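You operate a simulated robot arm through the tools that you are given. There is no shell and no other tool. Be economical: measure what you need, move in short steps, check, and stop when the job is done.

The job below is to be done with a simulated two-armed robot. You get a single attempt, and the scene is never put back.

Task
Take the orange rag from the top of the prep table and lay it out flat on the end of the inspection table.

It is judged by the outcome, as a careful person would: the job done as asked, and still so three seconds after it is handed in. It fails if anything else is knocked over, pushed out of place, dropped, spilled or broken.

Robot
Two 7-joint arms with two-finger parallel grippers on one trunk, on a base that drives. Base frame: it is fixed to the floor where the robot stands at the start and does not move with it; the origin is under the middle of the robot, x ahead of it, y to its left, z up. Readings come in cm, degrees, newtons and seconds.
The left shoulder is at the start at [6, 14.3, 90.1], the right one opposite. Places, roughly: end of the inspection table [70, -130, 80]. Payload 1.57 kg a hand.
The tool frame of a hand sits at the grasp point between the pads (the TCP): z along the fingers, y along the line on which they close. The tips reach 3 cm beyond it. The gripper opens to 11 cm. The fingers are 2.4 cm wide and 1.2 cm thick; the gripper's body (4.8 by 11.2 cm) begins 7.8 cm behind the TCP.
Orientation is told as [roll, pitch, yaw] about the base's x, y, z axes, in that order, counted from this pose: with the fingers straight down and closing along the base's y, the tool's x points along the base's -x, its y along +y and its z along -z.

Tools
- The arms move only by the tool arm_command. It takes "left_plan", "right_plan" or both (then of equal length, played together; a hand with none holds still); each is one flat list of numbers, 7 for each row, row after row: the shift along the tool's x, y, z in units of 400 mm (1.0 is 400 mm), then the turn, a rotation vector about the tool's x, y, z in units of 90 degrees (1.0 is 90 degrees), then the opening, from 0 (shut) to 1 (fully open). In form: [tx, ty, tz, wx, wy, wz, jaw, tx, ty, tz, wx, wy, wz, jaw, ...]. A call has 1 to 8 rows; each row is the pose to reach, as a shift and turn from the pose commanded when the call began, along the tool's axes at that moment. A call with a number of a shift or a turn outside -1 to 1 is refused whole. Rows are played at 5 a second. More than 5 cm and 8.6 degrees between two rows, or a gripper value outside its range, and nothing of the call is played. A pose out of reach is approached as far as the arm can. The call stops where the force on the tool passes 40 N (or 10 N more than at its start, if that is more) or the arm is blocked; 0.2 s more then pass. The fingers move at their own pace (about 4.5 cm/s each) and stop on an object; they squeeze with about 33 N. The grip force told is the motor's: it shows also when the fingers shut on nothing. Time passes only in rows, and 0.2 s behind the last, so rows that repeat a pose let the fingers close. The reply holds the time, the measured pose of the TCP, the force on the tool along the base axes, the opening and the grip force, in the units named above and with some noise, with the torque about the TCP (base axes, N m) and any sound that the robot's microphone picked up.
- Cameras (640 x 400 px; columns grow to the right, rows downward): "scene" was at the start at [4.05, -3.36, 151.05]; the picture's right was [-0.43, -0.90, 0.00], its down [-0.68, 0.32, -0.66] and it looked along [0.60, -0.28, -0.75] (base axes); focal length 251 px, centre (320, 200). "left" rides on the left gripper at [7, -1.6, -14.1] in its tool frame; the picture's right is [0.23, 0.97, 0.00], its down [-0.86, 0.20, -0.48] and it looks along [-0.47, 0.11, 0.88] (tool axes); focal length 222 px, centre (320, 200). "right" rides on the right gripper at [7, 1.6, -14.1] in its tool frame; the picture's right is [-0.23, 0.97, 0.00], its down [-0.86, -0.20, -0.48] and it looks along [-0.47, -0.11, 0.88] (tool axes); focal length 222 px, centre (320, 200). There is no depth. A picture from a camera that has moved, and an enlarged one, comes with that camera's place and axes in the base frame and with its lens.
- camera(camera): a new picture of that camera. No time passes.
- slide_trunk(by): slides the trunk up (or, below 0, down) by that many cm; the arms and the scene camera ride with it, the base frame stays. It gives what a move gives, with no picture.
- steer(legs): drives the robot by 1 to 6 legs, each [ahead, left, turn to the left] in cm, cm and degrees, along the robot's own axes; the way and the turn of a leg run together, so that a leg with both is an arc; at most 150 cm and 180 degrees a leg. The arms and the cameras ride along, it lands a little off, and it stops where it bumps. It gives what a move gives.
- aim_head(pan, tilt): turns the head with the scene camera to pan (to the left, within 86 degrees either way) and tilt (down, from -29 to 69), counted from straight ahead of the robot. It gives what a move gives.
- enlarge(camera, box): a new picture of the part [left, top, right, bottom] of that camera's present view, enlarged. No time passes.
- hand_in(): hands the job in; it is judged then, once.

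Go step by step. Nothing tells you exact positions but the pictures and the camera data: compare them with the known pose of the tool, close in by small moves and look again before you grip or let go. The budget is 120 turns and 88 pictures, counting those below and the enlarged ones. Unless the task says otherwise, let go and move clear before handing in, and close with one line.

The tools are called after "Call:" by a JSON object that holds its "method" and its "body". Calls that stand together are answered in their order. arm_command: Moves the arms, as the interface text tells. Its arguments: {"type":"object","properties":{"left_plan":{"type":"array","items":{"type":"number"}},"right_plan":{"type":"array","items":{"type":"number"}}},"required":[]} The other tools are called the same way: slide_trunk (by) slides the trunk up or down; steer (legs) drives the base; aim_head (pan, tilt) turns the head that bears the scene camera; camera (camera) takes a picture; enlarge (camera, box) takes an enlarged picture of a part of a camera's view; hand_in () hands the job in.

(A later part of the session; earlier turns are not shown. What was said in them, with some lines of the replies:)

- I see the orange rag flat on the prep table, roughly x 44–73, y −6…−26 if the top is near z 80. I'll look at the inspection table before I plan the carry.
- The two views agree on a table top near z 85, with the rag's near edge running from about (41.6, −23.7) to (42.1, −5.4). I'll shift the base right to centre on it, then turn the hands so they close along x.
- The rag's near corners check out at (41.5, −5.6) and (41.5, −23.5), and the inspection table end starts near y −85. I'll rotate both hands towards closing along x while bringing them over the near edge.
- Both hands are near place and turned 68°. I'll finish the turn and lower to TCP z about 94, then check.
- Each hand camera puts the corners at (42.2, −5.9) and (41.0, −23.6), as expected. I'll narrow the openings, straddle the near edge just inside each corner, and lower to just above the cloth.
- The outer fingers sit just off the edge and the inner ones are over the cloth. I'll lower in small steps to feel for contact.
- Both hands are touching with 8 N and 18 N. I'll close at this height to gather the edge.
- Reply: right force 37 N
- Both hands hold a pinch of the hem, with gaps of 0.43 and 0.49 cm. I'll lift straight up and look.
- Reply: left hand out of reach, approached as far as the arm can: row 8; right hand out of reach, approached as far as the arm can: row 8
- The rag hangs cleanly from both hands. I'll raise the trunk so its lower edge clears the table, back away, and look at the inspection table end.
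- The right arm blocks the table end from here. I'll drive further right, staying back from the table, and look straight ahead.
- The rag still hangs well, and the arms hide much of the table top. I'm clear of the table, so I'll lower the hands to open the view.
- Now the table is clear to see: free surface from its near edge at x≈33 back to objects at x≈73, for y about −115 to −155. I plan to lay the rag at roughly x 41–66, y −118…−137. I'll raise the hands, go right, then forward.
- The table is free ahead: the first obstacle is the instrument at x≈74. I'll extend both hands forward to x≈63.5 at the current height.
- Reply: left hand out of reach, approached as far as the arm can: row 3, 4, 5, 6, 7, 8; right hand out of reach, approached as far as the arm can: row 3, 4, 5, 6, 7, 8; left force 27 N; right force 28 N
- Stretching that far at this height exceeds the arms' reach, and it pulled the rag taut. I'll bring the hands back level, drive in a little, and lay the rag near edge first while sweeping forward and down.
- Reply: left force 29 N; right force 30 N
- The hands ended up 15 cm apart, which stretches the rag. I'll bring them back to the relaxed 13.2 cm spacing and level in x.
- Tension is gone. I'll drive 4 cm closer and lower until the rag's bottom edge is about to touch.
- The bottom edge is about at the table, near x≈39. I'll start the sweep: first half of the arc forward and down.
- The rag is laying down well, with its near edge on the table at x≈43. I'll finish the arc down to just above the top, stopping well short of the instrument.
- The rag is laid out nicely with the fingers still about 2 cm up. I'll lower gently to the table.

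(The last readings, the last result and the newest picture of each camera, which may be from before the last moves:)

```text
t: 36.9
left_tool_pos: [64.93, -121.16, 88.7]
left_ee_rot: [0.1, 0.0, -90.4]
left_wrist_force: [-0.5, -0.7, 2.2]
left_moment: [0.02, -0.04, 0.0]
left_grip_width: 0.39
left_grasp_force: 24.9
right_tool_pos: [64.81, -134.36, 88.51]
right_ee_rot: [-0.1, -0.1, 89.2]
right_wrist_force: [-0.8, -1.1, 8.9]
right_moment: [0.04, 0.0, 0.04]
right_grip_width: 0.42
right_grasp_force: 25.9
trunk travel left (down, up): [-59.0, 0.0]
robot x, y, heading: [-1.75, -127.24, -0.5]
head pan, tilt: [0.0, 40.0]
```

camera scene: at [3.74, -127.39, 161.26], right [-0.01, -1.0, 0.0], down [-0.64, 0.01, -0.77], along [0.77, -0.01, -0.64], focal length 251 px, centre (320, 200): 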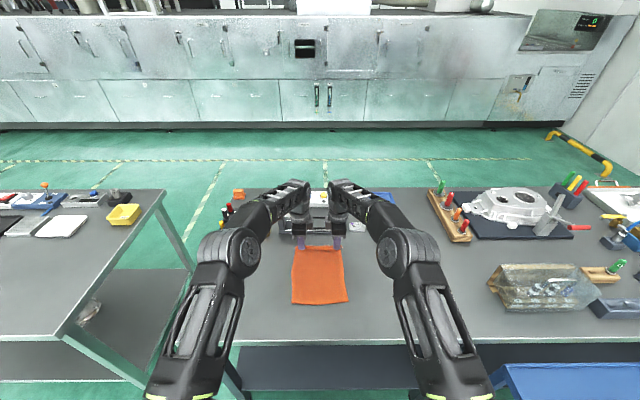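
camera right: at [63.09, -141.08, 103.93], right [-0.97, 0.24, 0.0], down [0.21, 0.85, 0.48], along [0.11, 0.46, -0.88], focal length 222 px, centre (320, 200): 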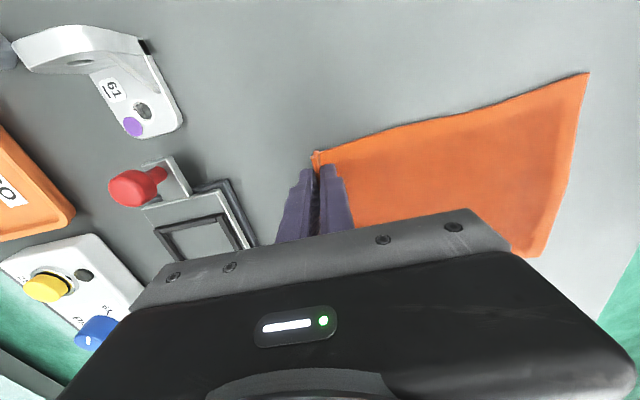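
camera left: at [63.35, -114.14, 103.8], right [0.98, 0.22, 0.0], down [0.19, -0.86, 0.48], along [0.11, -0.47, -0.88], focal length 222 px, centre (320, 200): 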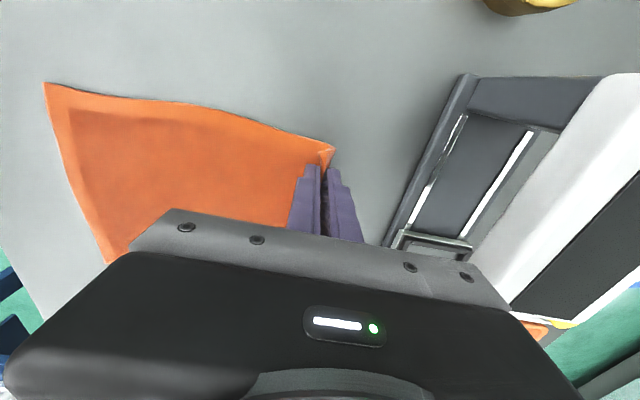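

Light contact at both tips. I'll open the fingers to let the hem unfold, then look before lifting.

Call:
{"method": "arm_command", "body": {"left_plan": [0, 0, 0, 0, 0, 0, 0.1, 0, 0, 0, 0, 0, 0, 0.2, 0, 0, 0, 0, 0, 0, 0.32, 0, 0, 0, 0, 0, 0, 0.32], "right_plan": [0, 0, 0, 0, 0, 0, 0.1, 0, 0, 0, 0, 0, 0, 0.2, 0, 0, 0, 0, 0, 0, 0.32, 0, 0, 0, 0, 0, 0, 0.32]}}

Call:
{"method": "camera", "body": {"camera": "left"}}

Call:
{"method": "camera", "body": {"camera": "right"}}

```text
t: 37.9
left_tool_pos: [64.98, -121.11, 88.64]
left_ee_rot: [0.0, 0.0, -90.4]
left_wrist_force: [0.1, -0.4, 0.1]
left_moment: [-0.01, 0.06, -0.02]
left_grip_width: 3.5
left_grasp_force: 0.1
right_tool_pos: [64.78, -134.39, 88.41]
right_ee_rot: [0.0, -0.1, 89.3]
right_wrist_force: [-0.2, 0.9, 0.3]
right_moment: [0.01, -0.02, -0.02]
right_grip_width: 3.47
right_grasp_force: 0.0
trunk travel left (down, up): [-59.0, 0.0]
robot x, y, heading: [-1.98, -127.46, -0.6]
head pan, tilt: [0.0, 40.0]
```

```text
57 pictures are left
camera left: at [63.41, -114.17, 102.72], right [0.98, 0.22, 0.0], down [0.19, -0.86, 0.48], along [0.11, -0.47, -0.88], focal length 222 px, centre (320, 200)
```

left: 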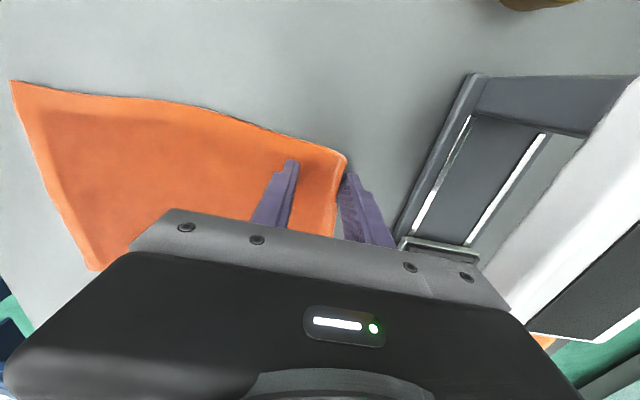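

```text
56 pictures are left
camera right: at [63.13, -141.28, 102.52], right [-0.97, 0.24, 0.0], down [0.21, 0.85, 0.48], along [0.11, 0.46, -0.88], focal length 222 px, centre (320, 200)
```

right: 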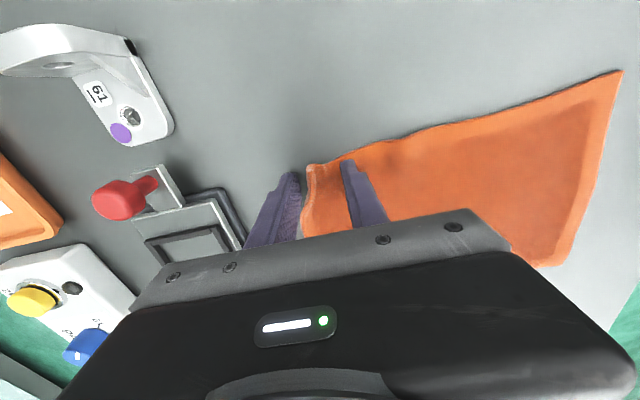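

The hem has unfolded and lies flat between the open fingers. I'll lift straight up and inspect.

Call:
{"method": "arm_command", "body": {"left_plan": [0, 0, -0.02, 0, 0, 0, 0.32, 0, 0, -0.06, 0, 0, 0, 0.32, 0, 0, -0.14, 0, 0, 0, 0.32, 0, 0, -0.22, 0, 0, 0, 0.32], "right_plan": [0, 0, -0.02, 0, 0, 0, 0.32, 0, 0, -0.06, 0, 0, 0, 0.32, 0, 0, -0.14, 0, 0, 0, 0.32, 0, 0, -0.22, 0, 0, 0, 0.32]}}

Call:
{"method": "camera", "body": {"camera": "left"}}

Call:
{"method": "camera", "body": {"camera": "right"}}

```text
t: 38.9
left_tool_pos: [64.77, -121.04, 97.46]
left_ee_rot: [0.0, 0.0, -90.4]
left_wrist_force: [-0.3, 0.4, -0.4]
left_moment: [-0.01, -0.02, -0.03]
left_grip_width: 3.49
left_grasp_force: 0.0
right_tool_pos: [64.8, -134.37, 97.21]
right_ee_rot: [0.1, 0.1, 89.3]
right_wrist_force: [0.3, -0.1, 0.3]
right_moment: [0.03, -0.01, 0.0]
right_grip_width: 3.52
right_grasp_force: 0.1
trunk travel left (down, up): [-59.0, 0.0]
robot x, y, heading: [-1.63, -127.29, -0.8]
head pan, tilt: [0.0, 40.0]
```

```text
55 pictures are left
camera left: at [63.27, -114.14, 111.75], right [0.98, 0.22, 0.0], down [0.19, -0.86, 0.48], along [0.11, -0.47, -0.88], focal length 222 px, centre (320, 200)
```

left: 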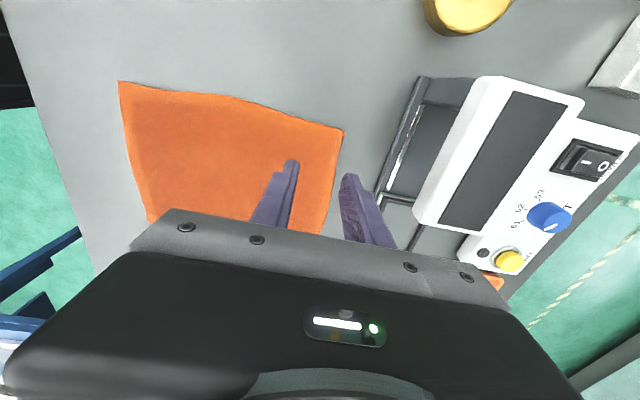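

```text
54 pictures are left
camera right: at [63.26, -141.21, 111.26], right [-0.97, 0.24, 0.0], down [0.21, 0.85, 0.48], along [0.11, 0.46, -0.88], focal length 222 px, centre (320, 200)
```

right: 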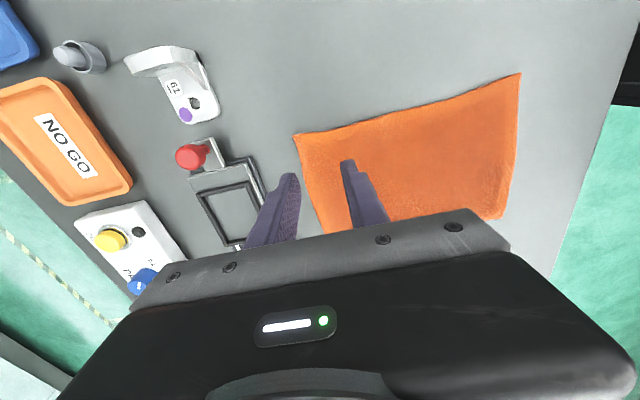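

The rag lies flat and free of the fingers. I'll drive back clear and take a final look.

Call:
{"method": "steer", "body": {"legs": [[-40, 0, 0]]}}

Call:
{"method": "camera", "body": {"camera": "scene"}}

```text
t: 41.4
left_tool_pos: [24.71, -121.08, 97.62]
left_ee_rot: [0.0, 0.0, -90.8]
left_wrist_force: [0.2, -0.1, 0.1]
left_moment: [0.01, -0.02, 0.0]
left_grip_width: 3.53
left_grasp_force: 0.0
right_tool_pos: [24.75, -134.46, 97.06]
right_ee_rot: [-0.1, 0.0, 88.8]
right_wrist_force: [-0.1, -0.2, 0.0]
right_moment: [0.01, -0.02, -0.02]
right_grip_width: 3.51
right_grasp_force: 0.0
trunk travel left (down, up): [-59.0, 0.0]
robot x, y, heading: [-41.59, -126.83, -1.1]
head pan, tilt: [0.0, 40.0]
```

```text
53 pictures are left
camera scene: at [-36.59, -126.9, 161.26], right [-0.02, -1.0, 0.0], down [-0.64, 0.01, -0.77], along [0.77, -0.01, -0.64], focal length 251 px, centre (320, 200)
```

scene: 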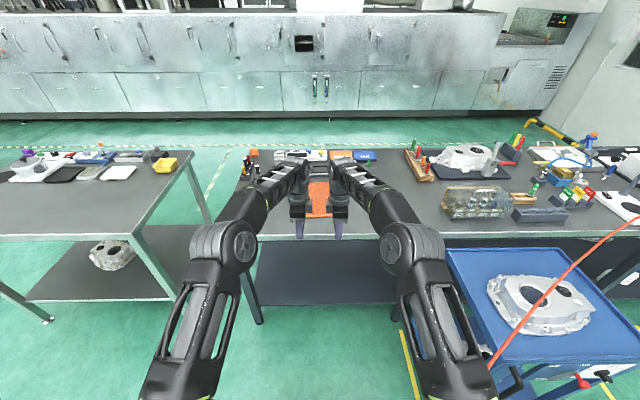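

The rag lies flat on the inspection table end, both hands are clear of it, and nothing else looks disturbed. I'm handing in now.

Call:
{"method": "hand_in", "body": {}}

```text
The job is handed in.
```

The orange rag is laid out flat on the end of the inspection table, at roughly x 43–66, y −118 to −137; both hands have let go and moved clear, and nothing else looked disturbed in the last picture.
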